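You operate a simulated robot arm through the tools that you are given. There is no shell and no other tool. Be economical: measure what you need, move in short steps, check, and stop when the job is done.

You are at the controls of a simulated two-armed robot. One attempt, no reset.

## Task
Close the grey drawer. Then fetch the card with the smallest size on its label from the top of the steel top bench and set it on top of the blue roll there. Then take the green cap from the top of the teal bench and leave it on top of the purple roll. Then fetch the green ring and set it in the blue tray. Then take the oblong cover marked "26" from the top of the gauge bench and put it on top of the grey flat cover there. Then take the teal can on the top of the gauge bench and put it away on the second shelf from the bottom of the green rack. Then put the yellow block on top of the orange bracket on the top of the gauge bench. Do these in the order given. Set down upright: teal can.
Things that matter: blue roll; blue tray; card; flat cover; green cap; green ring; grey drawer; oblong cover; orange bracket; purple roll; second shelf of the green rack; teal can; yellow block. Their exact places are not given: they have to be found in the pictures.

The check looks at the end state, three seconds after you hand in, the way a careful person would. Anything else that was tipped, shoved, dropped, spilled or broken makes it a failure. A push-on lid holds only when it is set on centred and level and pressed home; a screw cap is set on level and turned clockwise until tight.

## Robot
Two 7-joint arms with two-finger parallel grippers on one trunk, on a base that drives. Base frame: it is fixed to the floor where the robot stands at the start and does not move with it; the origin is under the middle of the robot, x ahead of it, y to its left, z up; the surface under the hand at the start is at about z = 80. Lengths are in cm, angles in rad, forces in N, time in s.
The left shoulder is at the start at [7, 13, 103.7], the right one opposite. With the tool pointing down near the work surface each hand reaches from about 22 to 52 cm from the robot's upright axis, wherever it stands, measured 20 degrees to its own side. Places, roughly: blue roll (9x9x10 cm) [-250, -510, 90]; blue tray (30x19x6 cm) [-390, 730, 90]; card [-225, -525, 100]; flat cover (15x15x4 cm) [190, 680, 80]; green cap (8x7x3 cm) [-360, -510, 90]; green ring (6x6x2 cm) [20, 620, 80]; grey drawer [40, -20, 70]; oblong cover [175, 675, 75]; orange bracket (8x5x4 cm) [70, 680, 80]; purple roll (8x8x9 cm) [-380, -510, 90]; second shelf of the green rack [-520, 750, 50]; teal can [0, 675, 75]; yellow block (4x4x4 cm) [90, 690, 80]. Payload 1.57 kg a hand.
The tool frame of a hand sits at the grasp point between the pads (the TCP): z along the fingers, y along the line on which they close. The tips reach 3 cm beyond it. The gripper opens to 8 cm. The fingers are 1.7 cm wide and 1.2 cm thick; the gripper's body (4 by 8.2 cm) begins 8 cm behind the TCP.
Orientation is that of the tool frame in the base frame, as [roll, pitch, yaw] about the fixed x, y, z axes, in that order (R = Rz(yaw) Ry(pitch) Rx(roll)). With the fingers straight down and closing along the base's y, the tool's x points along the base's -x, its y along +y and its z along -z.

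## Interface
- The arms move only by the tool drive_tool. It takes "left_motion", "right_motion" or both (then of equal length, played together; a hand with none holds still); each is a list of rows, each an object (a shift or turn left out is 0, a gripper value left out holds the last) with "xyz": the shift along the base's x, y, z in units of 200 mm (1.0 is 200 mm), a list of three; "rotation": the turn, a rotation vector about the base's x, y, z in units of 120 degrees (1.0 is 120 degrees), a list of three; "jaw": the finger opening in cm, from 0 to 8. In form: [{"xyz": [x, y, z], "rotation": [rx, ry, rz], "jaw": jaw}, ...]. A call has 1 to 10 rows; each row is the pose to reach, as a shift and turn from the pose commanded when the call began. A call with a number of a shift or a turn outside -1 to 1 is refused whole. Each row takes 0.2 s and may step no farther than 5 cm and 0.15 rad from the row before; otherwise, or with a gripper value out of range, the whole call is refused. A pose out of reach is approached as far as the arm can. The call stops where the force on the tool passes 40 N (or 10 N more than at its start, if that is more) or the arm is blocked; 0.2 s more then pass. Each finger travels about 10.8 cm/s and halts on what it meets, pressing with about 32 N; the grip force reading is that of the motor and also rises with nothing between the fingers. The clock runs only during rows and for 0.2 s after the last one: add rows that repeat a pose to give the fingers time. It gives the time, the measured TCP pose, the force on the tool (base axes), the opening and the grip force at its end, in the units of the frame above (readings bear some noise), with the torque about the TCP (base axes, N m) and any sound that the robot's microphone picked up, and new pictures: "views" is both (left out), scene, wrist or none (wrist: the cameras of the hands that moved).
- Cameras (640 x 400 px; columns grow to the right, rows downward): "scene" is now at [11.64, -0.6, 123.15]; the picture's right is [-0.11, -0.99, 0.00], its down [-0.86, 0.09, -0.50] and it looks along [0.50, -0.05, -0.87] (base axes); focal length 266 px, centre (320, 200). "left" rides on the left gripper at [7.2, 0.7, -12.2] in its tool frame; the picture's right is [-0.09, 1.00, 0.00], its down [-0.84, -0.08, -0.54] and it looks along [-0.54, -0.05, 0.84] (tool axes); focal length 238 px, centre (320, 200). "right" rides on the right gripper at [7.2, -0.7, -12.2] in its tool frame; the picture's right is [0.09, 1.00, 0.00], its down [-0.84, 0.08, -0.54] and it looks along [-0.54, 0.05, 0.84] (tool axes); focal length 238 px, centre (320, 200).
- slide_trunk(by): slides the trunk up (or, below 0, down) by that many cm; the arms and the scene camera ride with it, the base frame stays. It gives what a move gives, with no picture.
- roll_base(legs): drives the robot by 1 to 6 legs, each [ahead, left, turn to the left] in cm, cm and rad, along the robot's own axes; the way and the turn of a leg run together, so that a leg with both is an arc; at most 150 cm and 3.142 rad a leg. The arms and the cameras ride along, it lands a little off, and it stops where it bumps. It gives what a move gives, and a new picture of the scene camera.
- pan_tilt(pan, tilt): turns the head with the scene camera to pan (to the left, within 1.501 rad either way) and tilt (down, from -0.506 to 1.204), counted from straight ahead of the robot. It gives what a move gives, and a new picture of the scene camera.
- pixel_to_xyz(camera, pixels): for up to 12 pixels [column, row] of the newest picture of that camera ("zoom" is the newest enlarged one), the place [x, y, z] in the base frame of the surface seen there, good to about 0.2 cm. The clock stands still meanwhile.
- zoom(camera, box): a new picture of the part [left, top, right, bottom] of that camera's present view, enlarged. The clock stands still meanwhile.
- close_job(): hands the job in; it is judged then, once.

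Keep the steps short. Do not move on a guess: measure, check each grasp and each placing, and mend mistakes. In all there are 131 turns and 260 pictures (those below and enlarged ones count). Leave the grippers open and the arms clear of the work at the hand-in unless told otherwise, and finish with a single line.

The tools are called after ">>>" as a command line: name --argument value ..., lists and objects as JSON in quotes. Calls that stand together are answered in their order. drive_tool: Moves the arms, as the interface text tells. Its arguments: {"type":"object","properties":{"left_motion":{"type":"array","items":{"type":"object","properties":{"xyz":{"type":"array","items":{"type":"number"}},"rotation":{"type":"array","items":{"type":"number"}},"jaw":{"type":"number"}}}},"right_motion":{"type":"array","items":{"type":"object","properties":{"xyz":{"type":"array","items":{"type":"number"}},"rotation":{"type":"array","items":{"type":"number"}},"jaw":{"type":"number"}}}},"views":{"type":"string","enum":["both","scene","wrist","none"]}},"required":[]} The other tools are called the same way: slide_trunk (by) slides the trunk up or down; roll_base (legs) drives the base; pan_tilt (pan, tilt) turns the head that bears the scene camera; pixel_to_xyz (camera, pixels) gives the place of the surface under pixels of a picture; zoom (camera, box) takes an enlarged picture of a part of a camera's view; close_job () hands the job in.

At the start:

```text
clock: 0.0
left_tcp_pos: [31.39, 9.27, 88.92]
left_orientation: [-3.139, 0.001, -3.141]
left_wrist_force: [0.7, 0.3, -0.6]
left_moment: [-0.02, 0.01, -0.01]
left_width: 8.03
left_grasp_force: 0.0
right_tcp_pos: [30.34, -22.94, 88.35]
right_orientation: [3.141, 0.0, -3.141]
right_wrist_force: [-0.5, 0.1, -0.4]
right_moment: [-0.01, -0.01, 0.02]
right_width: 8.0
right_grasp_force: 0.0
trunk travel left (down, up): [-67.5, 26.5]
robot x, y, heading: [-0.12, -0.13, -0.001]
head pan, tilt: [-0.106, 1.045]
```

scene: 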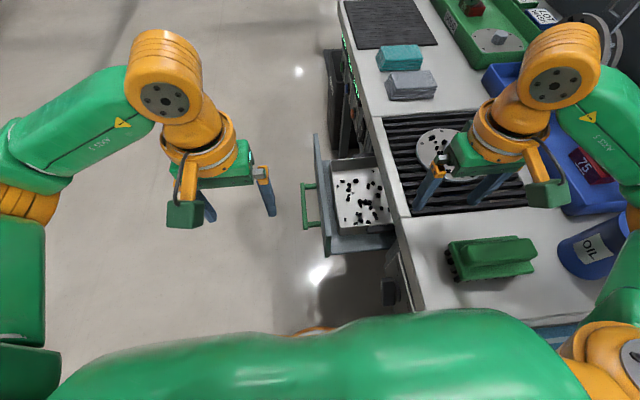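
right: 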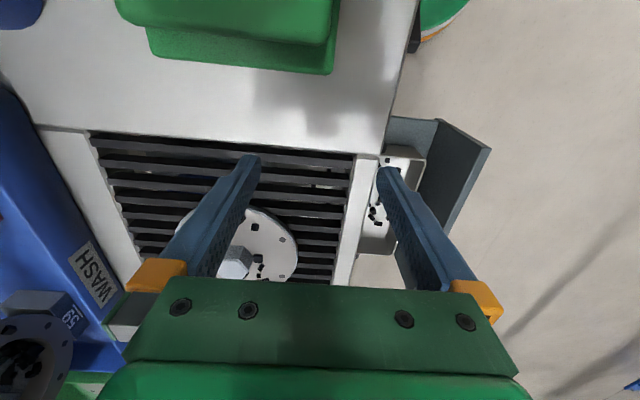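
left: 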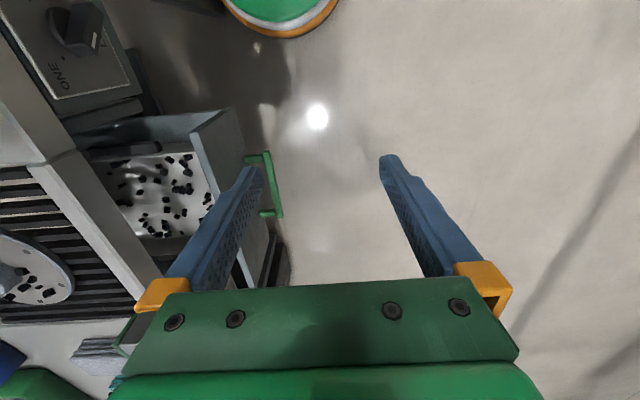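

The drawer is open towards my left, with its green handle near (308,205). I'll measure the handle and the drawer front.

>>> pixel_to_xyz --camera "scene" --pixels '[[305, 206], [313, 184], [316, 228], [318, 140], [326, 250], [322, 180], [360, 195], [398, 210], [345, 60], [395, 250]]'

>>> zoom --camera "scene" --box '[260, 100, 460, 320]'

```text
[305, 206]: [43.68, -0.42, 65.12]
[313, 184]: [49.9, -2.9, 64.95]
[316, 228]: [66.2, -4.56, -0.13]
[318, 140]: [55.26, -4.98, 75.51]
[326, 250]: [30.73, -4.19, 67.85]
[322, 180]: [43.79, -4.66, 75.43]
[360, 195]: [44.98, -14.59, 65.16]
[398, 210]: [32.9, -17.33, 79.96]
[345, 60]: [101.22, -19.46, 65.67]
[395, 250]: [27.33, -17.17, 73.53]
```

```text
1.82 times, centred on (360, 210) of scene
```

zoom: 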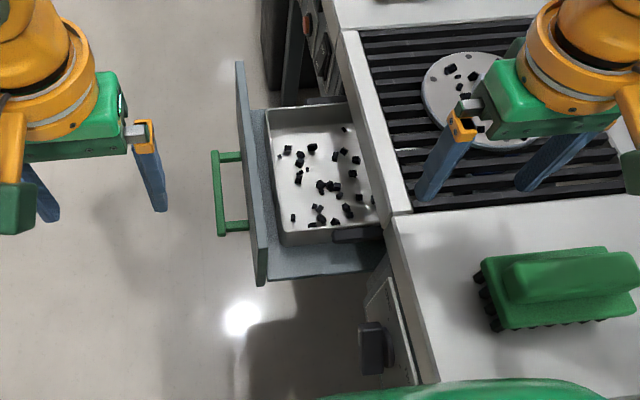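

The front panel is at y≈-4.6, its top at z 75.5, with the handle below at z 65. The bench face is at y≈-17. I'll push with the closed right hand just above the handle. First I'll lift the right hand and bring it over, and move the left hand outward.

>>> drive_tool --right_motion '[{"xyz": [0, 0, 0.24], "jaw": 0}, {"xyz": [0, 0, 0.48]}, {"xyz": [0.127, 0.2, 0.48]}, {"xyz": [0.254, 0.4, 0.48]}, {"xyz": [0.381, 0.6, 0.48]}, {"xyz": [0.508, 0.8, 0.48]}, {"xyz": [0.635, 1.0, 0.48]}]' --left_motion '[{"xyz": [0, 0.2, 0]}, {"xyz": [0, 0.4, 0]}, {"xyz": [0, 0.6, 0]}, {"xyz": [0, 0.75, 0]}, {"xyz": [0, 0.75, 0]}, {"xyz": [0, 0.75, 0]}, {"xyz": [0, 0.75, 0]}]' --views "none"

>>> pixel_to_xyz --camera "zoom" --pixels '[[355, 235], [243, 90], [262, 270], [330, 115], [310, 270]]'

```text
clock: 1.6
left_tcp_pos: [31.46, 24.43, 88.84]
left_orientation: [-3.138, 0.0, 3.142]
left_wrist_force: [-0.2, 0.6, -0.4]
left_moment: [-0.01, 0.0, -0.03]
left_width: 7.99
left_grasp_force: 0.1
right_tcp_pos: [43.04, -2.4, 97.8]
right_orientation: [-3.138, 0.004, -3.137]
right_wrist_force: [-0.1, 0.1, -0.9]
right_moment: [-0.01, -0.01, -0.04]
right_width: 0.02
right_grasp_force: 21.3
trunk travel left (down, up): [-67.5, 26.5]
robot x, y, heading: [0.29, 0.27, 0.002]
head pan, tilt: [-0.106, 1.045]
```

```text
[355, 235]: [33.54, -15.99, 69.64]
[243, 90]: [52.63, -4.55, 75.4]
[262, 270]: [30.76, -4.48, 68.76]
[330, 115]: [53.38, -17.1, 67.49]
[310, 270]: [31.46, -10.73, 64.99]
```

The hand is over the front. It goes out to y≈3 and down.

>>> drive_tool --right_motion '[{"xyz": [0, 0.24, 0]}, {"xyz": [0, 0.27, -0.24]}, {"xyz": [0, 0.27, -0.48]}, {"xyz": [0, 0.27, -0.72]}, {"xyz": [0, 0.27, -0.96]}]' --views "scene"

```text
clock: 2.8
left_tcp_pos: [31.61, 24.22, 88.83]
left_orientation: [3.141, -0.002, -3.141]
left_wrist_force: [0.8, 0.2, 0.1]
left_moment: [0.0, 0.03, -0.01]
left_width: 8.0
left_grasp_force: 0.1
right_tcp_pos: [43.25, 2.58, 78.68]
right_orientation: [-3.14, 0.0, 3.141]
right_wrist_force: [-0.2, -0.1, -0.3]
right_moment: [-0.03, 0.03, 0.05]
right_width: 0.0
right_grasp_force: 21.0
right hand out of reach, approached as far as the arm can: row 1, 2
trunk travel left (down, up): [-67.5, 26.5]
robot x, y, heading: [0.3, -0.16, 0.001]
head pan, tilt: [-0.106, 1.045]
```

scene: 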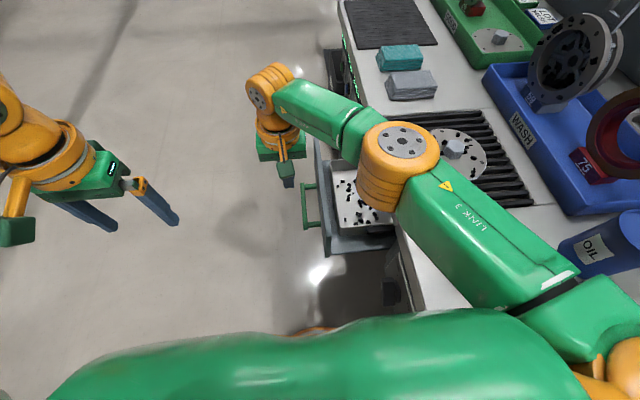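

I'll lower to z≈75, then push slowly.

>>> drive_tool --right_motion '[{"xyz": [0, 0, -0.18]}, {"xyz": [0, -0.15, -0.18]}, {"xyz": [0, -0.25, -0.18]}, {"xyz": [0, -0.32, -0.18]}, {"xyz": [0, -0.39, -0.18]}, {"xyz": [0, -0.46, -0.18]}, {"xyz": [0, -0.53, -0.18]}, {"xyz": [0, -0.6, -0.18]}, {"xyz": [0, -0.67, -0.18]}, {"xyz": [0, -0.74, -0.18]}]' --views "scene"

```text
clock: 5.0
left_tcp_pos: [31.46, 24.16, 88.8]
left_orientation: [-3.141, 0.0, 3.141]
left_wrist_force: [0.1, -0.8, -0.3]
left_moment: [-0.01, 0.03, 0.02]
left_width: 8.02
left_grasp_force: 0.1
right_tcp_pos: [43.04, -12.42, 75.33]
right_orientation: [3.141, 0.0, 3.14]
right_wrist_force: [-0.3, 0.4, 0.3]
right_moment: [0.0, 0.0, 0.01]
right_width: 0.0
right_grasp_force: 21.5
trunk travel left (down, up): [-67.5, 26.5]
robot x, y, heading: [-0.27, -0.01, -0.003]
head pan, tilt: [-0.106, 1.045]
```

scene: 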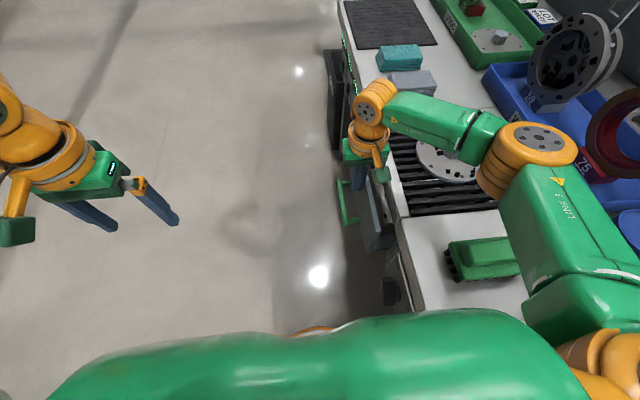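

The drawer is following. I'll keep pushing until it stops.

>>> drive_tool --right_motion '[{"xyz": [0, -0.05, 0]}, {"xyz": [0, -0.1, 0]}, {"xyz": [0, -0.15, 0]}, {"xyz": [0, -0.19, 0]}, {"xyz": [0, -0.22, 0]}, {"xyz": [0, -0.25, 0]}]' --views "scene"

```text
clock: 6.4
left_tcp_pos: [31.26, 24.79, 88.68]
left_orientation: [-3.137, 0.0, -3.136]
left_wrist_force: [-0.9, -0.6, -0.1]
left_moment: [0.07, 0.01, 0.01]
left_width: 8.03
left_grasp_force: 0.0
right_tcp_pos: [43.0, -15.73, 75.23]
right_orientation: [3.127, -0.003, -3.127]
right_wrist_force: [0.9, 20.8, -2.3]
right_moment: [-0.73, -0.05, -0.24]
right_width: 0.0
right_grasp_force: 21.4
trunk travel left (down, up): [-67.5, 26.5]
robot x, y, heading: [0.36, -0.07, 0.008]
head pan, tilt: [-0.106, 1.045]
stopped in row 6 (right hand): the force on the tool passed its limit at 44 N (the readings are from after the stop); the commanded pose is now the measured one
```

scene: 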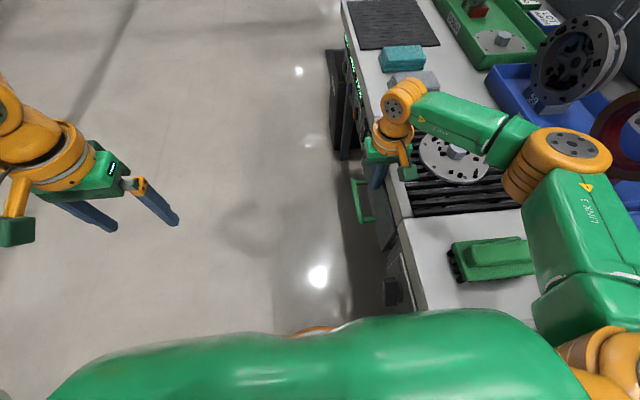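

It stopped against something at y -15.7, which puts the front at about -16.9, flush. I'll back off, lift and check.

>>> drive_tool --right_motion '[{"xyz": [0, 0.2, 0]}, {"xyz": [0, 0.4, 0]}, {"xyz": [0, 0.45, 0.2]}, {"xyz": [0, 0.45, 0.44]}, {"xyz": [0, 0.45, 0.68]}, {"xyz": [0, 0.45, 0.92]}]' --views "scene"

>>> pixel_to_xyz --camera "scene" --pixels '[[378, 215], [385, 230], [402, 235], [396, 170], [383, 240]]'

>>> zoom --camera "scene" --box '[300, 100, 480, 320]'

```text
clock: 7.8
left_tcp_pos: [31.36, 24.44, 88.83]
left_orientation: [3.141, -0.001, -3.137]
left_wrist_force: [0.0, -0.7, 0.4]
left_moment: [0.03, -0.02, -0.02]
left_width: 7.98
left_grasp_force: 0.0
right_tcp_pos: [42.99, -7.31, 93.57]
right_orientation: [3.132, -0.004, -3.131]
right_wrist_force: [0.5, 0.3, -0.2]
right_moment: [0.03, -0.02, -0.03]
right_width: 0.02
right_grasp_force: 21.0
trunk travel left (down, up): [-67.5, 26.5]
robot x, y, heading: [0.12, -0.3, -0.0]
head pan, tilt: [-0.106, 1.045]
```

scene: 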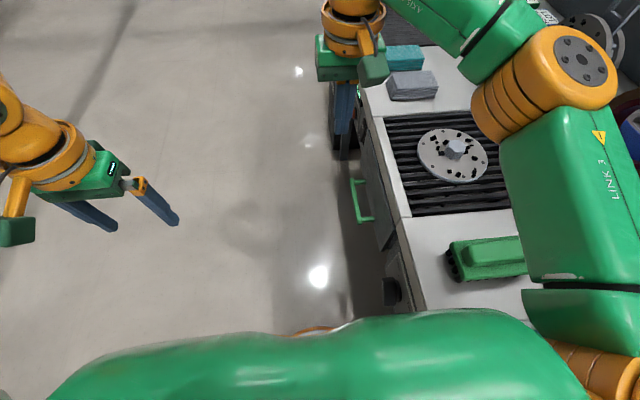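

```text
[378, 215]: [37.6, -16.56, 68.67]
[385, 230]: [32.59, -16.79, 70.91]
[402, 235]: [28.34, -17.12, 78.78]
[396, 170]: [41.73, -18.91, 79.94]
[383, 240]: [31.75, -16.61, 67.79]
```

```text
1.82 times, centred on (390, 210) of scene
```

zoom: 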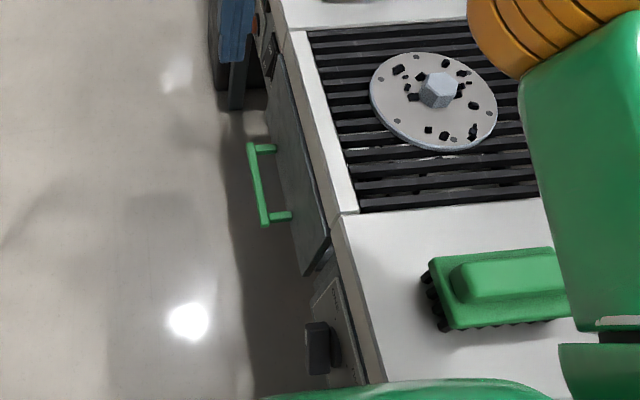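

The front sits at y≈-16.7, but my finger may have met the bench edge instead of the drawer. To be sure, I'll push on the handle itself at z 65.

>>> drive_tool --right_motion '[{"xyz": [0, 0.12, 0]}, {"xyz": [0, 0.12, -0.24]}, {"xyz": [0, 0.12, -0.48]}, {"xyz": [0, 0.12, -0.72]}, {"xyz": [0, 0.12, -0.96]}]' --views "none"

>>> pixel_to_xyz --camera "scene" --pixels '[[355, 190], [363, 218], [356, 200]]'

>>> drive_tool --right_motion '[{"xyz": [0, 0, -0.2]}, {"xyz": [0, 0, -0.42]}, {"xyz": [0, -0.1, -0.42]}, {"xyz": [0, -0.2, -0.42]}, {"xyz": [0, -0.25, -0.42]}, {"xyz": [0, -0.3, -0.42]}, {"xyz": [0, -0.35, -0.42]}, {"xyz": [0, -0.4, -0.42]}, {"xyz": [0, -0.45, -0.42]}]' --views "scene"

```text
clock: 9.0
left_tcp_pos: [31.4, 24.4, 88.82]
left_orientation: [3.14, -0.003, -3.137]
left_wrist_force: [0.2, -0.2, 0.7]
left_moment: [-0.02, -0.01, 0.01]
left_width: 8.0
left_grasp_force: 0.0
right_tcp_pos: [43.02, -4.91, 74.18]
right_orientation: [3.131, -0.004, -3.132]
right_wrist_force: [-0.1, -0.1, -0.5]
right_moment: [0.02, 0.03, 0.0]
right_width: 0.0
right_grasp_force: 21.3
trunk travel left (down, up): [-67.5, 26.5]
robot x, y, heading: [0.04, 0.19, 0.004]
head pan, tilt: [-0.106, 1.045]
```

```text
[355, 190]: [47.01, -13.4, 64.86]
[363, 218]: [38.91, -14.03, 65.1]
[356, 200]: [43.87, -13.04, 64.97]
```

```text
clock: 10.8
left_tcp_pos: [31.21, 24.8, 88.89]
left_orientation: [-3.141, 0.0, -3.131]
left_wrist_force: [0.0, -0.6, 0.2]
left_moment: [0.07, 0.0, 0.02]
left_width: 7.99
left_grasp_force: 0.0
right_tcp_pos: [43.11, -11.42, 65.83]
right_orientation: [3.112, -0.004, -3.118]
right_wrist_force: [3.5, 22.4, -1.4]
right_moment: [0.18, -0.02, -0.16]
right_width: 0.0
right_grasp_force: 21.9
trunk travel left (down, up): [-67.5, 26.5]
robot x, y, heading: [0.32, -0.03, 0.005]
head pan, tilt: [-0.106, 1.045]
stopped in row 9 (right hand): the force on the tool passed its limit at 46 N (the readings are from after the stop); the commanded pose is now the measured one
```

scene: 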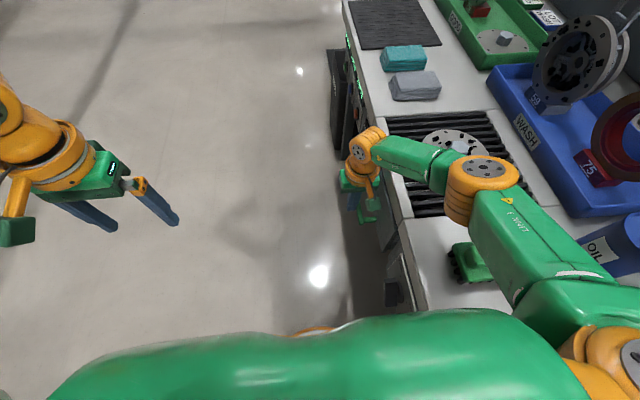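

The handle is also at a hard stop, with the handle-to-front offset unchanged at 4.3 cm, so the drawer is closed. I'll retract and lift both hands to travel height.

>>> drive_tool --right_motion '[{"xyz": [0, 0.2, 0]}, {"xyz": [0, 0.4, 0]}, {"xyz": [0, 0.4, 0.24]}, {"xyz": [0, 0.4, 0.48]}, {"xyz": [0, 0.4, 0.72]}, {"xyz": [0, 0.4, 0.96]}]' --left_motion '[{"xyz": [0, 0, 0.2]}, {"xyz": [0, 0, 0.4]}, {"xyz": [0, 0, 0.6]}, {"xyz": [0, 0, 0.6]}, {"xyz": [0, 0, 0.6]}, {"xyz": [0, 0, 0.6]}]' --views "none"

>>> drive_tool --right_motion '[{"xyz": [0, 0, 0.24]}, {"xyz": [0, 0, 0.48]}, {"xyz": [0, 0, 0.7]}, {"xyz": [-0.12, -0.2, 0.7]}, {"xyz": [-0.24, -0.4, 0.7]}, {"xyz": [-0.36, -0.6, 0.7]}, {"xyz": [-0.5, -0.75, 0.7]}]' --views "none"

>>> pan_tilt --pan -1.4 --tilt 0.2

```text
clock: 12.2
left_tcp_pos: [31.23, 24.65, 100.95]
left_orientation: [3.14, 0.0, -3.134]
left_wrist_force: [0.2, 0.3, -0.4]
left_moment: [0.04, -0.03, 0.02]
left_width: 8.02
left_grasp_force: 0.1
right_tcp_pos: [42.89, -4.02, 85.19]
right_orientation: [3.121, -0.006, -3.124]
right_wrist_force: [1.1, -0.1, -1.1]
right_moment: [-0.02, 0.0, -0.02]
right_width: 0.0
right_grasp_force: 21.7
trunk travel left (down, up): [-67.5, 26.5]
robot x, y, heading: [-0.05, 0.43, 0.01]
head pan, tilt: [-0.106, 1.045]
```

```text
clock: 13.8
left_tcp_pos: [31.11, 24.44, 100.89]
left_orientation: [3.141, 0.002, -3.134]
left_wrist_force: [-0.3, 0.0, -0.1]
left_moment: [0.03, 0.01, 0.01]
left_width: 8.0
left_grasp_force: 0.0
right_tcp_pos: [32.74, -19.08, 99.03]
right_orientation: [3.116, -0.004, -3.123]
right_wrist_force: [-0.8, -0.5, -0.7]
right_moment: [0.02, 0.01, 0.0]
right_width: 0.0
right_grasp_force: 21.3
trunk travel left (down, up): [-67.5, 26.5]
robot x, y, heading: [0.15, -0.09, 0.013]
head pan, tilt: [-0.106, 1.045]
```

```text
clock: 15.2
left_tcp_pos: [31.31, 24.67, 100.75]
left_orientation: [3.141, 0.0, -3.134]
left_wrist_force: [0.8, 0.4, 0.6]
left_moment: [0.02, -0.01, -0.01]
left_width: 8.0
left_grasp_force: 0.1
right_tcp_pos: [32.9, -18.91, 98.97]
right_orientation: [3.117, -0.006, -3.121]
right_wrist_force: [-0.4, -0.2, 0.0]
right_moment: [-0.01, 0.0, -0.02]
right_width: 0.0
right_grasp_force: 21.5
trunk travel left (down, up): [-67.5, 26.5]
robot x, y, heading: [0.07, 0.35, 0.007]
head pan, tilt: [-1.4, 0.201]
```

scene: 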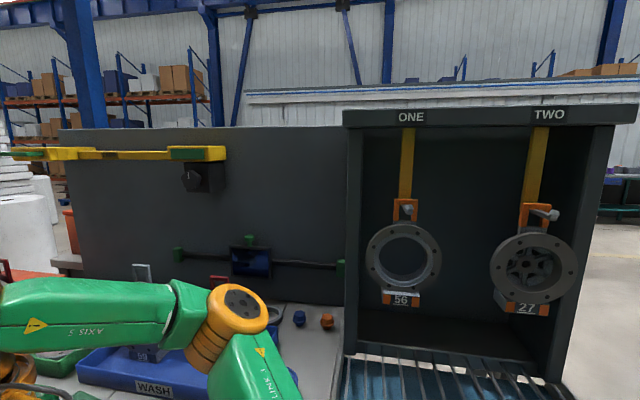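

The backboard and the press block the way on the right, so I'll move left away from the bench. Then I'll turn to face -x and look over the hall.

>>> roll_base --legs '[[0, 80, 0], [0, 0, 3.14]]'

>>> pan_tilt --pan 0.5 --tilt 0.25

>>> pan_tilt --pan 1.4 --tilt 0.25

>>> pan_tilt --pan -1.2 --tilt 0.25

```text
clock: 23.4
left_tcp_pos: [-24.03, 113.8, 100.38]
left_orientation: [3.138, -0.015, -1.583]
left_wrist_force: [-0.3, 0.2, 1.0]
left_moment: [0.01, 0.04, 0.0]
left_width: 8.02
left_grasp_force: 0.1
right_tcp_pos: [19.44, 114.69, 98.52]
right_orientation: [3.113, -0.018, -1.573]
right_wrist_force: [-0.4, 0.0, 0.1]
right_moment: [-0.01, -0.03, 0.03]
right_width: 0.0
right_grasp_force: 21.1
trunk travel left (down, up): [-67.5, 26.5]
robot x, y, heading: [-0.74, 81.07, 1.558]
head pan, tilt: [-1.4, 0.201]
stopped in leg 2: the robot was blocked; the commanded pose is now the measured one
```

scene: 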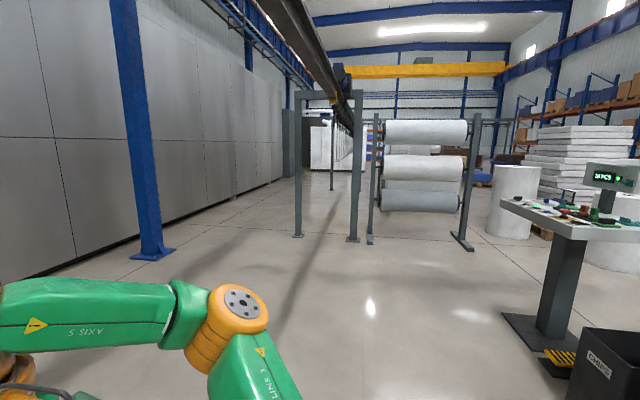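

```text
clock: 25.3
left_tcp_pos: [-24.24, 114.07, 100.51]
left_orientation: [3.134, -0.017, -1.582]
left_wrist_force: [-0.2, -0.6, -0.6]
left_moment: [0.03, 0.01, 0.02]
left_width: 7.98
left_grasp_force: 0.0
right_tcp_pos: [19.48, 114.81, 98.44]
right_orientation: [3.113, -0.02, -1.569]
right_wrist_force: [-0.2, -0.1, -0.2]
right_moment: [-0.01, 0.01, 0.03]
right_width: 0.0
right_grasp_force: 20.5
trunk travel left (down, up): [-67.5, 26.5]
robot x, y, heading: [-0.97, 80.76, 1.557]
head pan, tilt: [0.499, 0.25]
```

scene: 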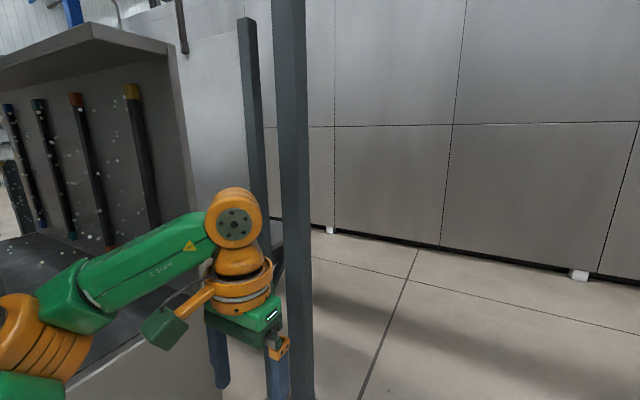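

```text
clock: 26.5
left_tcp_pos: [-24.12, 113.88, 100.39]
left_orientation: [3.135, -0.018, -1.582]
left_wrist_force: [-0.3, -0.2, -0.1]
left_moment: [0.02, 0.01, -0.03]
left_width: 7.97
left_grasp_force: 0.0
right_tcp_pos: [19.38, 114.82, 98.44]
right_orientation: [3.112, -0.02, -1.569]
right_wrist_force: [-0.6, 1.1, -0.3]
right_moment: [0.02, 0.0, -0.01]
right_width: 0.01
right_grasp_force: 21.4
trunk travel left (down, up): [-67.5, 26.5]
robot x, y, heading: [-0.6, 80.93, 1.562]
head pan, tilt: [1.4, 0.25]
```

scene: 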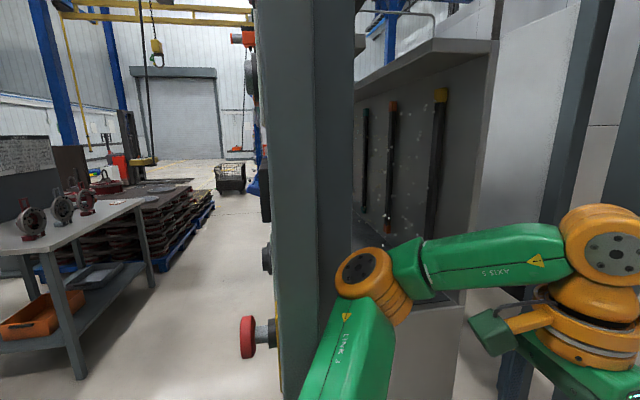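

```text
clock: 28.8
left_tcp_pos: [-24.22, 113.86, 100.47]
left_orientation: [3.135, -0.017, -1.582]
left_wrist_force: [0.4, 0.0, 0.0]
left_moment: [-0.03, 0.02, 0.01]
left_width: 7.99
left_grasp_force: 0.0
right_tcp_pos: [19.43, 114.75, 98.51]
right_orientation: [3.114, -0.018, -1.57]
right_wrist_force: [-0.3, 0.4, -0.9]
right_moment: [0.03, 0.01, 0.0]
right_width: 0.01
right_grasp_force: 21.1
trunk travel left (down, up): [-67.5, 26.5]
robot x, y, heading: [-0.41, 80.82, 1.558]
head pan, tilt: [-1.201, 0.25]
```

scene: 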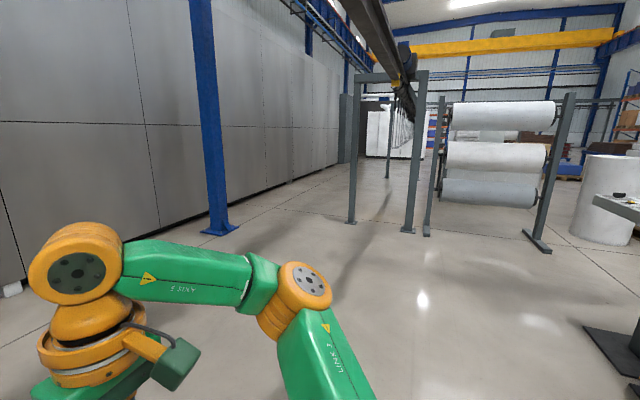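

The left hand met the column of a booth on the -x side, at about x -30, y 115. I'll back off to y≈40 and look down the aisle towards -x.

>>> roll_base --legs '[[-38, 0, 0]]'

>>> pan_tilt --pan 1.45 --tilt 0.35

>>> pixel_to_xyz --camera "scene" --pixels '[[320, 100], [320, 200], [250, 200], [250, 300], [200, 200], [150, 250], [100, 250], [100, 350], [400, 200], [400, 300], [320, 300], [200, 350]]'

```text
clock: 29.8
left_tcp_pos: [-22.26, 112.91, 100.58]
left_orientation: [3.126, -0.017, -1.677]
left_wrist_force: [0.0, -0.3, 0.1]
left_moment: [0.03, 0.02, -0.01]
left_width: 8.01
left_grasp_force: 0.0
right_tcp_pos: [21.23, 109.83, 98.45]
right_orientation: [3.107, -0.019, -1.664]
right_wrist_force: [0.8, -0.3, 0.3]
right_moment: [0.06, 0.01, 0.0]
right_width: 0.0
right_grasp_force: 20.9
trunk travel left (down, up): [-67.5, 26.5]
robot x, y, heading: [-2.57, 78.03, 1.472]
head pan, tilt: [-1.201, 0.25]
stopped in leg 1: the robot was blocked; the commanded pose is now the measured one
```

scene: 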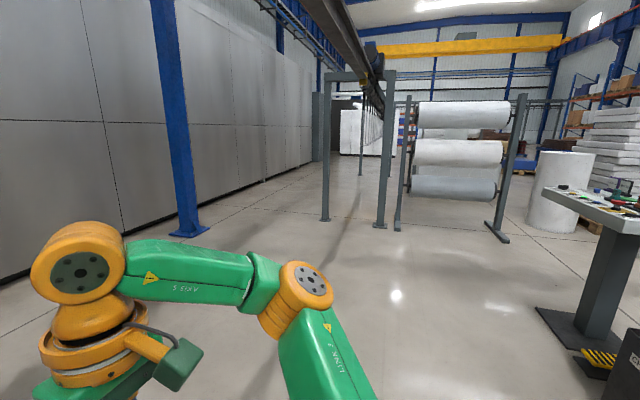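

```text
clock: 32.2
left_tcp_pos: [-22.27, 113.15, 100.41]
left_orientation: [3.13, -0.02, -1.674]
left_wrist_force: [0.2, -0.4, 0.0]
left_moment: [0.01, 0.02, 0.01]
left_width: 7.99
left_grasp_force: 0.0
right_tcp_pos: [21.18, 109.89, 98.25]
right_orientation: [3.106, -0.024, -1.661]
right_wrist_force: [0.3, 0.5, 0.5]
right_moment: [0.02, -0.03, -0.03]
right_width: 0.01
right_grasp_force: 20.9
trunk travel left (down, up): [-67.5, 26.5]
robot x, y, heading: [-2.29, 77.85, 1.476]
head pan, tilt: [1.45, 0.351]
```

scene: 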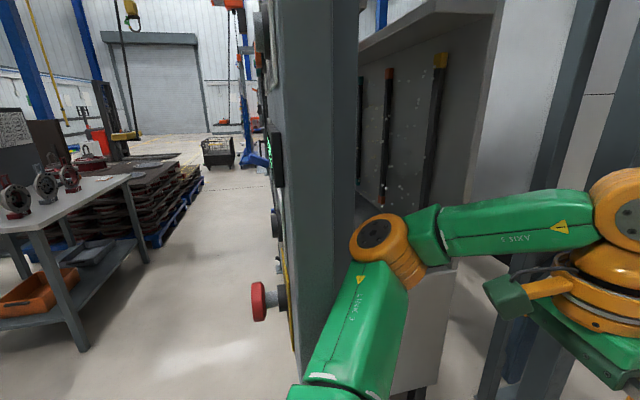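

```text
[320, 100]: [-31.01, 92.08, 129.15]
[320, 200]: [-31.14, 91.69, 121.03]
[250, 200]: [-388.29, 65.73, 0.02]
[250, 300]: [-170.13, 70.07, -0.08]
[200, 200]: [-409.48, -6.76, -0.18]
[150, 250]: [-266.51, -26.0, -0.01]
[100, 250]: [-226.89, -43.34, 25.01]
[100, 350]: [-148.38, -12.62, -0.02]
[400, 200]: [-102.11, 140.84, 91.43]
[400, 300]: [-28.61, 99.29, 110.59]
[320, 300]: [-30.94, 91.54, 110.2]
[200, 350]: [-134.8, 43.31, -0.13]
```

The column stands at x≈-31, y≈90, and my left elbow is beside it. I'll slide right (+x), turn clockwise back to heading 0, shift to y≈50 and turn on round to face -x.

>>> roll_base --legs '[[0, -38, 0], [0, 0, -1.47], [0, -28, 0], [0, 0, -3.14]]'

>>> pan_tilt --pan 0.0 --tilt 0.3

>>> pan_tilt --pan 0.9 --tilt 0.3

```text
clock: 47.0
left_tcp_pos: [4.87, 21.48, 100.82]
left_orientation: [-3.142, 0.002, 0.024]
left_wrist_force: [0.9, -0.1, 0.3]
left_moment: [0.0, 0.01, -0.02]
left_width: 8.02
left_grasp_force: 0.0
right_tcp_pos: [2.22, 64.86, 99.29]
right_orientation: [3.117, -0.001, 0.036]
right_wrist_force: [0.9, 0.2, -0.5]
right_moment: [0.02, -0.01, -0.02]
right_width: 0.0
right_grasp_force: 21.0
trunk travel left (down, up): [-67.5, 26.5]
robot x, y, heading: [35.37, 46.3, -3.115]
head pan, tilt: [1.45, 0.351]
```

scene: 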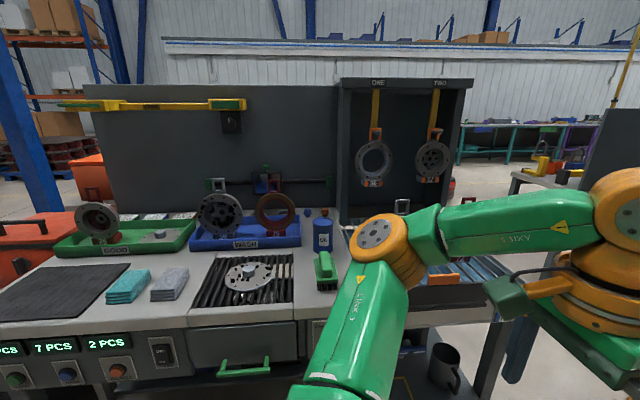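

```text
clock: 48.6
left_tcp_pos: [4.79, 21.54, 100.87]
left_orientation: [3.14, 0.002, 0.022]
left_wrist_force: [-0.9, 0.7, -0.2]
left_moment: [0.02, 0.0, -0.02]
left_width: 7.98
left_grasp_force: 0.1
right_tcp_pos: [2.47, 64.95, 99.21]
right_orientation: [3.119, -0.002, 0.036]
right_wrist_force: [-0.1, -0.4, 0.4]
right_moment: [0.03, -0.01, -0.01]
right_width: 0.0
right_grasp_force: 21.7
trunk travel left (down, up): [-67.5, 26.5]
robot x, y, heading: [35.55, 46.54, -3.114]
head pan, tilt: [0.0, 0.3]
```

scene: 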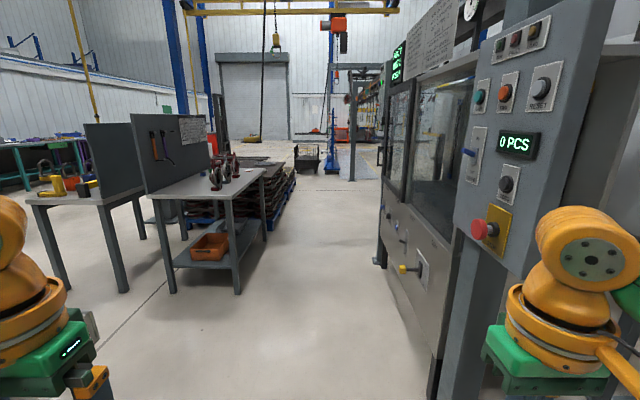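

```text
clock: 49.8
left_tcp_pos: [4.73, 21.42, 100.81]
left_orientation: [3.139, 0.003, 0.023]
left_wrist_force: [-0.1, -0.5, -0.2]
left_moment: [-0.01, -0.01, -0.01]
left_width: 8.02
left_grasp_force: 0.1
right_tcp_pos: [2.46, 64.98, 99.22]
right_orientation: [3.117, -0.002, 0.035]
right_wrist_force: [0.0, -0.1, -0.7]
right_moment: [-0.02, 0.01, 0.0]
right_width: 0.0
right_grasp_force: 21.0
trunk travel left (down, up): [-67.5, 26.5]
robot x, y, heading: [35.14, 46.5, -3.118]
head pan, tilt: [0.901, 0.3]
```

scene: 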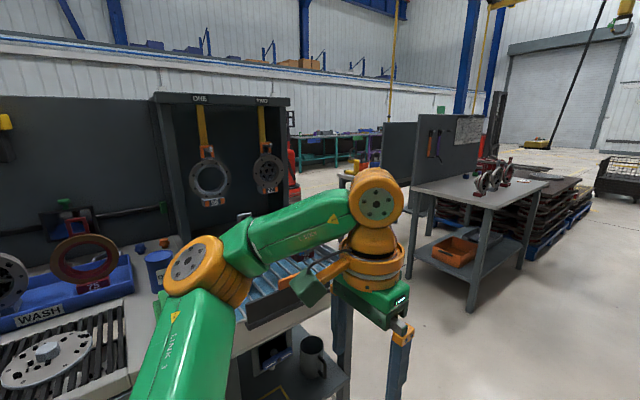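

There is a gap between this bench's end and the small tables, and the teal benches are beyond it. I'll measure the obstacles and the far benches.

>>> pixel_to_xyz --camera "scene" --pixels '[[320, 180], [345, 135], [380, 133], [310, 137], [405, 270], [470, 305], [522, 265], [345, 175], [300, 325], [410, 150], [447, 182], [270, 215]]'

>>> zoom --camera "scene" --box '[260, 90, 500, 240]'

```text
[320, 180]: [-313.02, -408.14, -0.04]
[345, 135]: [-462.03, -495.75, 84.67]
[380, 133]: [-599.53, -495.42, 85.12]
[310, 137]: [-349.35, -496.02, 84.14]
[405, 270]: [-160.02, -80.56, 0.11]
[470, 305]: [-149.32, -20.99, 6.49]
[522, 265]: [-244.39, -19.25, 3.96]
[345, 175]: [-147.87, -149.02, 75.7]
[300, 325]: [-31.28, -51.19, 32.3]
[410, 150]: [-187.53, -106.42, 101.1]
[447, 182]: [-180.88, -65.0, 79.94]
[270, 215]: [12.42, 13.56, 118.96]
```

```text
2.67 times, centred on (380, 165) of scene
```

zoom: 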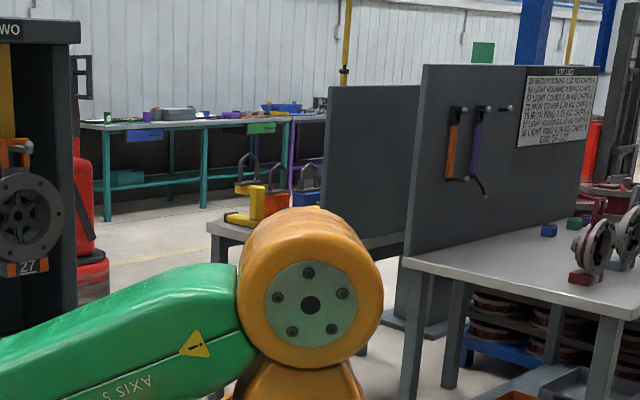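

The corridor towards -y lies at about x -105, between this bench and the small tables. I'll shift away from the booth panel, drive 140 ahead and turn to face -y.

>>> roll_base --legs '[[0, 18, 0], [138, 0, 0], [0, 0, 1.54]]'

>>> pan_tilt --pan 0.0 --tilt 0.4

>>> pixel_to_xyz --camera "scene" --pixels '[[100, 250], [150, 250], [180, 250], [200, 200], [320, 200], [320, 150], [400, 200], [450, 250], [480, 280], [500, 300], [220, 300], [420, 300]]'

```text
clock: 61.6
left_tcp_pos: [-78.69, -7.71, 101.0]
left_orientation: [3.141, 0.002, 1.559]
left_wrist_force: [1.5, 0.5, 1.1]
left_moment: [-0.01, 0.03, -0.02]
left_width: 7.99
left_grasp_force: 0.0
right_tcp_pos: [-122.32, -8.58, 99.22]
right_orientation: [3.118, -0.001, 1.57]
right_wrist_force: [0.8, 0.5, 0.6]
right_moment: [0.02, 0.01, 0.01]
right_width: 0.0
right_grasp_force: 20.7
trunk travel left (down, up): [-67.5, 26.5]
robot x, y, heading: [-102.64, 23.97, -1.581]
head pan, tilt: [0.901, 0.3]
```

scene: 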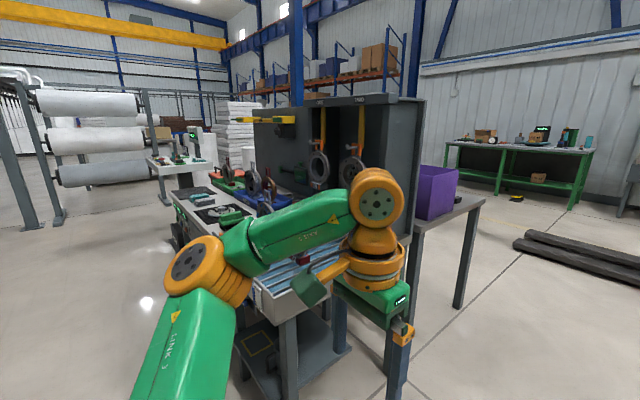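

```text
clock: 62.8
left_tcp_pos: [-78.88, -7.59, 100.92]
left_orientation: [3.139, 0.002, 1.558]
left_wrist_force: [0.0, 0.1, 0.2]
left_moment: [0.02, 0.02, -0.02]
left_width: 7.98
left_grasp_force: 0.1
right_tcp_pos: [-122.37, -8.48, 99.27]
right_orientation: [3.118, -0.003, 1.571]
right_wrist_force: [0.1, 0.0, -0.1]
right_moment: [-0.02, -0.01, 0.02]
right_width: 0.0
right_grasp_force: 21.0
trunk travel left (down, up): [-67.5, 26.5]
robot x, y, heading: [-102.75, 23.4, -1.58]
head pan, tilt: [0.0, 0.4]
```

scene: 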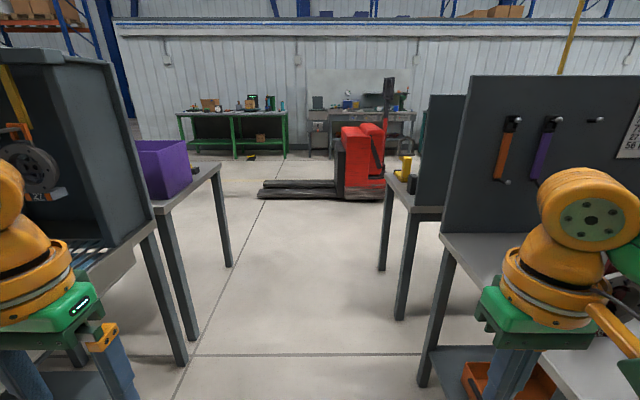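

```text
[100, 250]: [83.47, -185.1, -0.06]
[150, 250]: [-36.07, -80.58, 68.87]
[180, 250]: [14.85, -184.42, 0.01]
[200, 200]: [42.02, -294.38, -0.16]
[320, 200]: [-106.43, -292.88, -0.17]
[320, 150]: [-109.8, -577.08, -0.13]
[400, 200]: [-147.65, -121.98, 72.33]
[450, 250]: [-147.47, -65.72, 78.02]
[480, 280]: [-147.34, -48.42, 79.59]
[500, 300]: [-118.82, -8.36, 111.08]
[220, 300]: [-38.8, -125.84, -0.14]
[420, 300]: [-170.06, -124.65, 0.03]
```

The corridor is clear between x -40 and -147, and a pallet jack stands at y≈-290. I'll drive to y≈-195 and look.

>>> roll_base --legs '[[0, 9, 0], [120, 0, 0], [98, 0, 0]]'

>>> pan_tilt --pan -0.6 --tilt 0.35

>>> pixel_to_xyz --camera "scene" --pixels '[[200, 200], [320, 200], [320, 150], [400, 200], [450, 200], [480, 250], [550, 200], [600, 250], [100, 250], [250, 150], [320, 300], [420, 300]]'

```text
clock: 74.3
left_tcp_pos: [-73.26, -226.77, 100.89]
left_orientation: [3.141, 0.003, 1.547]
left_wrist_force: [0.4, 0.1, 0.2]
left_moment: [0.01, 0.02, 0.04]
left_width: 8.02
left_grasp_force: 0.1
right_tcp_pos: [-116.81, -227.17, 99.22]
right_orientation: [3.117, 0.0, 1.561]
right_wrist_force: [0.2, -0.5, 0.0]
right_moment: [-0.01, 0.03, -0.01]
right_width: 0.01
right_grasp_force: 21.1
trunk travel left (down, up): [-67.5, 26.5]
robot x, y, heading: [-96.77, -194.79, -1.59]
head pan, tilt: [0.0, 0.4]
```

scene: 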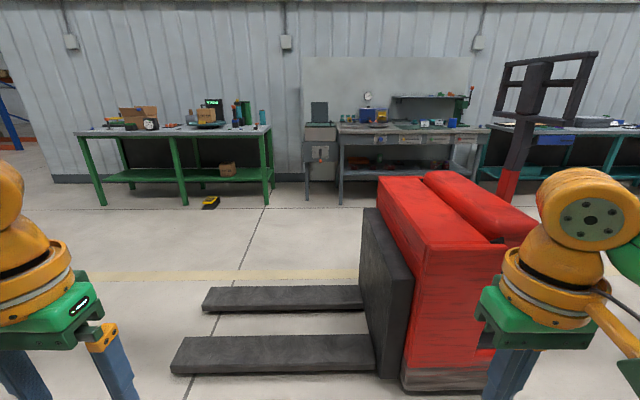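

```text
clock: 75.3
left_tcp_pos: [-73.19, -226.75, 100.77]
left_orientation: [3.141, 0.001, 1.548]
left_wrist_force: [-0.4, 0.1, -0.4]
left_moment: [-0.03, 0.0, 0.02]
left_width: 7.99
left_grasp_force: 0.0
right_tcp_pos: [-116.9, -227.16, 99.08]
right_orientation: [3.117, -0.001, 1.56]
right_wrist_force: [0.0, 0.4, 0.3]
right_moment: [-0.02, 0.0, 0.01]
right_width: 0.01
right_grasp_force: 21.6
trunk travel left (down, up): [-67.5, 26.5]
robot x, y, heading: [-96.68, -194.9, -1.593]
head pan, tilt: [-0.6, 0.351]
```

scene: 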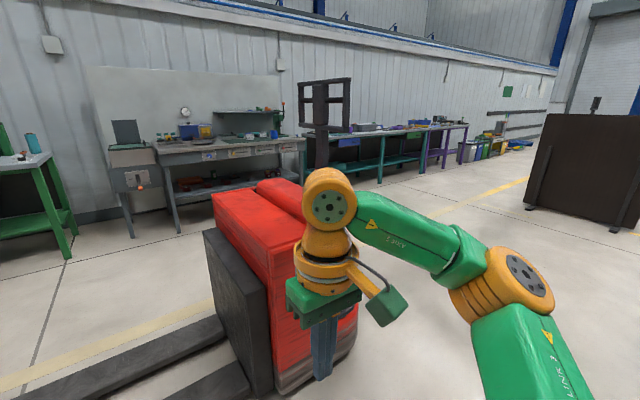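

```text
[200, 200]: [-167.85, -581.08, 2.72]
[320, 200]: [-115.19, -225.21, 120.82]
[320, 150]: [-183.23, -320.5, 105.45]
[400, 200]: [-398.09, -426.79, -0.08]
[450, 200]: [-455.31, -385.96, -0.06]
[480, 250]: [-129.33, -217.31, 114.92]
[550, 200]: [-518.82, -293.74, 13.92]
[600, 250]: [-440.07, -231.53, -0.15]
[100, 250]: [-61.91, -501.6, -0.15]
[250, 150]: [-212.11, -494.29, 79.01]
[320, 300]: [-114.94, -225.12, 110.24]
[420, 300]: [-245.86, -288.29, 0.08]
```

The steel bench (x -130 to -270) and the teal bench (x -280 to -450) have front edges at y≈-495. I'll go around the jack: forward a little, strafe right about 170, then look.

>>> roll_base --legs '[[20, 0, 0], [0, -100, 0.02], [0, -75, 0], [150, 0, 0]]'

>>> pan_tilt --pan 0.0 --tilt 0.5

>>> pixel_to_xyz --camera "scene" --pixels '[[200, 200], [320, 200], [320, 150], [400, 200], [250, 200], [480, 200], [200, 150], [450, 150]]'

```text
clock: 85.5
left_tcp_pos: [-245.55, -246.48, 99.84]
left_orientation: [-3.124, -0.009, 1.584]
left_wrist_force: [0.3, -0.8, 1.0]
left_moment: [0.03, 0.0, -0.03]
left_width: 7.97
left_grasp_force: 0.0
right_tcp_pos: [-288.91, -248.57, 99.21]
right_orientation: [3.139, -0.012, 1.594]
right_wrist_force: [0.3, 0.8, 0.2]
right_moment: [0.02, 0.01, -0.02]
right_width: 0.0
right_grasp_force: 21.0
trunk travel left (down, up): [-67.5, 26.5]
robot x, y, heading: [-271.94, -214.48, -1.56]
head pan, tilt: [-0.6, 0.351]
stopped in leg 4: the robot was blocked; the commanded pose is now the measured one
```

scene: 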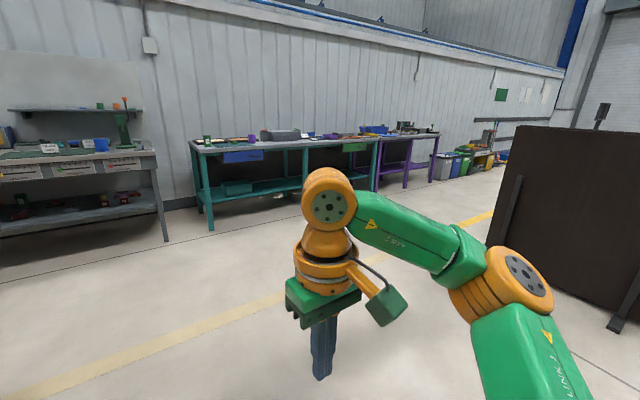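

```text
clock: 86.5
left_tcp_pos: [-245.44, -246.74, 99.95]
left_orientation: [-3.12, -0.013, 1.58]
left_wrist_force: [-0.5, -0.3, 0.1]
left_moment: [0.0, 0.0, 0.01]
left_width: 8.01
left_grasp_force: 0.0
right_tcp_pos: [-289.02, -248.59, 99.14]
right_orientation: [3.14, -0.014, 1.593]
right_wrist_force: [0.4, -0.5, -0.8]
right_moment: [-0.01, 0.01, 0.02]
right_width: 0.01
right_grasp_force: 21.2
trunk travel left (down, up): [-67.5, 26.5]
robot x, y, heading: [-272.19, -214.38, -1.561]
head pan, tilt: [0.0, 0.499]
```

scene: 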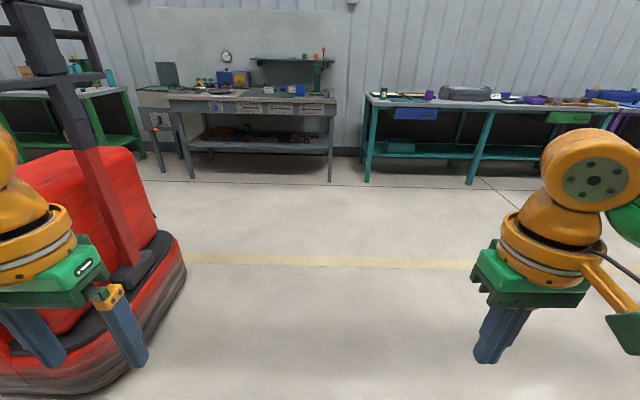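

```text
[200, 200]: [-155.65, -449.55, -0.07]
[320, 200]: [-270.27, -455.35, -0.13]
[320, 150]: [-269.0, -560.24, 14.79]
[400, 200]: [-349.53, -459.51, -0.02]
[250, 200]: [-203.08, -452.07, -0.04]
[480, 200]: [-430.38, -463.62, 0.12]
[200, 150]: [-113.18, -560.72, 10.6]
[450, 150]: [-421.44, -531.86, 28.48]
```

My left arm met the jack's tiller. I'll back up, strafe right another 25 and go forward about 190.

>>> roll_base --legs '[[-6, 0, 0], [0, -28, 0], [150, 0, 0], [45, 0, 0], [0, 60, 0]]'

>>> pan_tilt --pan 0.0 --tilt 0.5

>>> zoom --camera "scene" --box '[120, 60, 520, 310]'

```text
clock: 87.8
left_tcp_pos: [-242.42, -236.83, 100.39]
left_orientation: [-3.13, 0.004, 1.755]
left_wrist_force: [0.0, -0.7, 0.2]
left_moment: [-0.02, 0.02, 0.01]
left_width: 8.02
left_grasp_force: 0.1
right_tcp_pos: [-285.26, -246.29, 99.5]
right_orientation: [3.136, 0.001, 1.767]
right_wrist_force: [0.6, 0.3, -0.2]
right_moment: [0.02, 0.04, -0.02]
right_width: 0.01
right_grasp_force: 21.1
trunk travel left (down, up): [-67.5, 26.5]
robot x, y, heading: [-273.44, -211.34, -1.382]
head pan, tilt: [0.0, 0.499]
stopped in leg 2: the robot was blocked; the commanded pose is now the measured one
```

scene: 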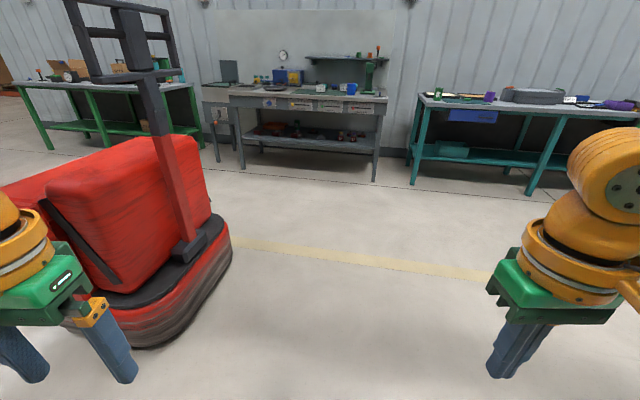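

```text
clock: 88.4
left_tcp_pos: [-242.65, -237.14, 100.3]
left_orientation: [-3.131, 0.0, 1.752]
left_wrist_force: [-0.2, 0.0, 0.1]
left_moment: [0.01, 0.05, 0.04]
left_width: 7.96
left_grasp_force: 0.2
right_tcp_pos: [-285.43, -246.38, 99.37]
right_orientation: [3.138, -0.004, 1.763]
right_wrist_force: [1.2, 0.7, 0.4]
right_moment: [0.0, 0.0, 0.0]
right_width: 0.02
right_grasp_force: 21.5
trunk travel left (down, up): [-67.5, 26.5]
robot x, y, heading: [-273.89, -210.97, -1.389]
head pan, tilt: [0.0, 0.499]
```

scene: 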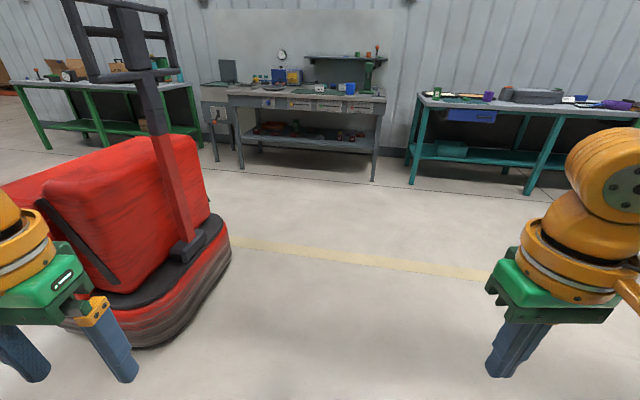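

```text
1.60 times, centred on (320, 185) of scene
```

zoom: 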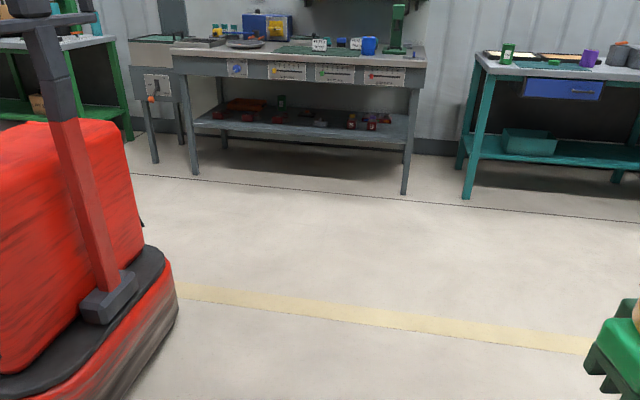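

Something behind or to the right blocked me, so I'll look right and measure.

>>> pan_tilt --pan -1.5 --tilt 0.7

>>> pixel_to_xyz --camera "scene" --pixels '[[300, 100], [320, 200], [450, 100], [450, 200], [550, 100], [550, 200], [550, 300], [600, 350], [620, 250], [400, 50], [500, 50], [600, 50]]'

```text
clock: 90.0
left_tcp_pos: [-242.63, -237.09, 100.22]
left_orientation: [-3.129, 0.0, 1.751]
left_wrist_force: [0.0, 0.3, 0.0]
left_moment: [-0.01, 0.0, 0.01]
left_width: 8.0
left_grasp_force: 0.1
right_tcp_pos: [-285.42, -246.35, 99.42]
right_orientation: [3.138, -0.003, 1.762]
right_wrist_force: [0.7, 0.7, -0.2]
right_moment: [0.01, -0.05, 0.02]
right_width: 0.0
right_grasp_force: 21.6
trunk travel left (down, up): [-67.5, 26.5]
robot x, y, heading: [-273.82, -210.84, -1.384]
head pan, tilt: [-1.499, 0.7]
```

scene: 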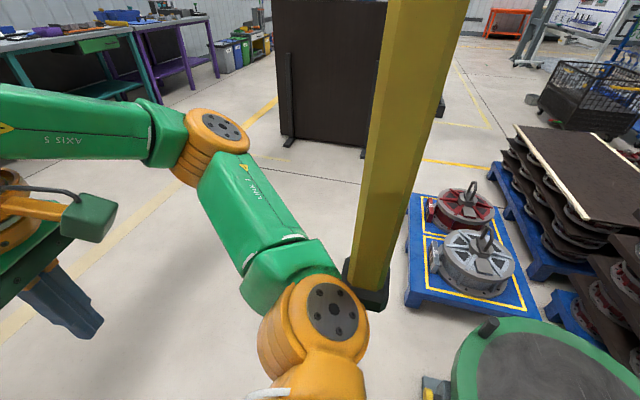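

```text
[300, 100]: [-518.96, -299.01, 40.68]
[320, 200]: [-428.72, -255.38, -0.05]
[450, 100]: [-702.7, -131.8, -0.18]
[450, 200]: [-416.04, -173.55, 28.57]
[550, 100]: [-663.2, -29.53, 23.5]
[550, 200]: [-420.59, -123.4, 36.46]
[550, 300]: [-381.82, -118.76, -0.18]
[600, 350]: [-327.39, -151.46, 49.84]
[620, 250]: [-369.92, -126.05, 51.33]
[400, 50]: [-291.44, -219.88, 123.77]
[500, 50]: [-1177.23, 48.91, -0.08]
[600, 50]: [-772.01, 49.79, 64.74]
```

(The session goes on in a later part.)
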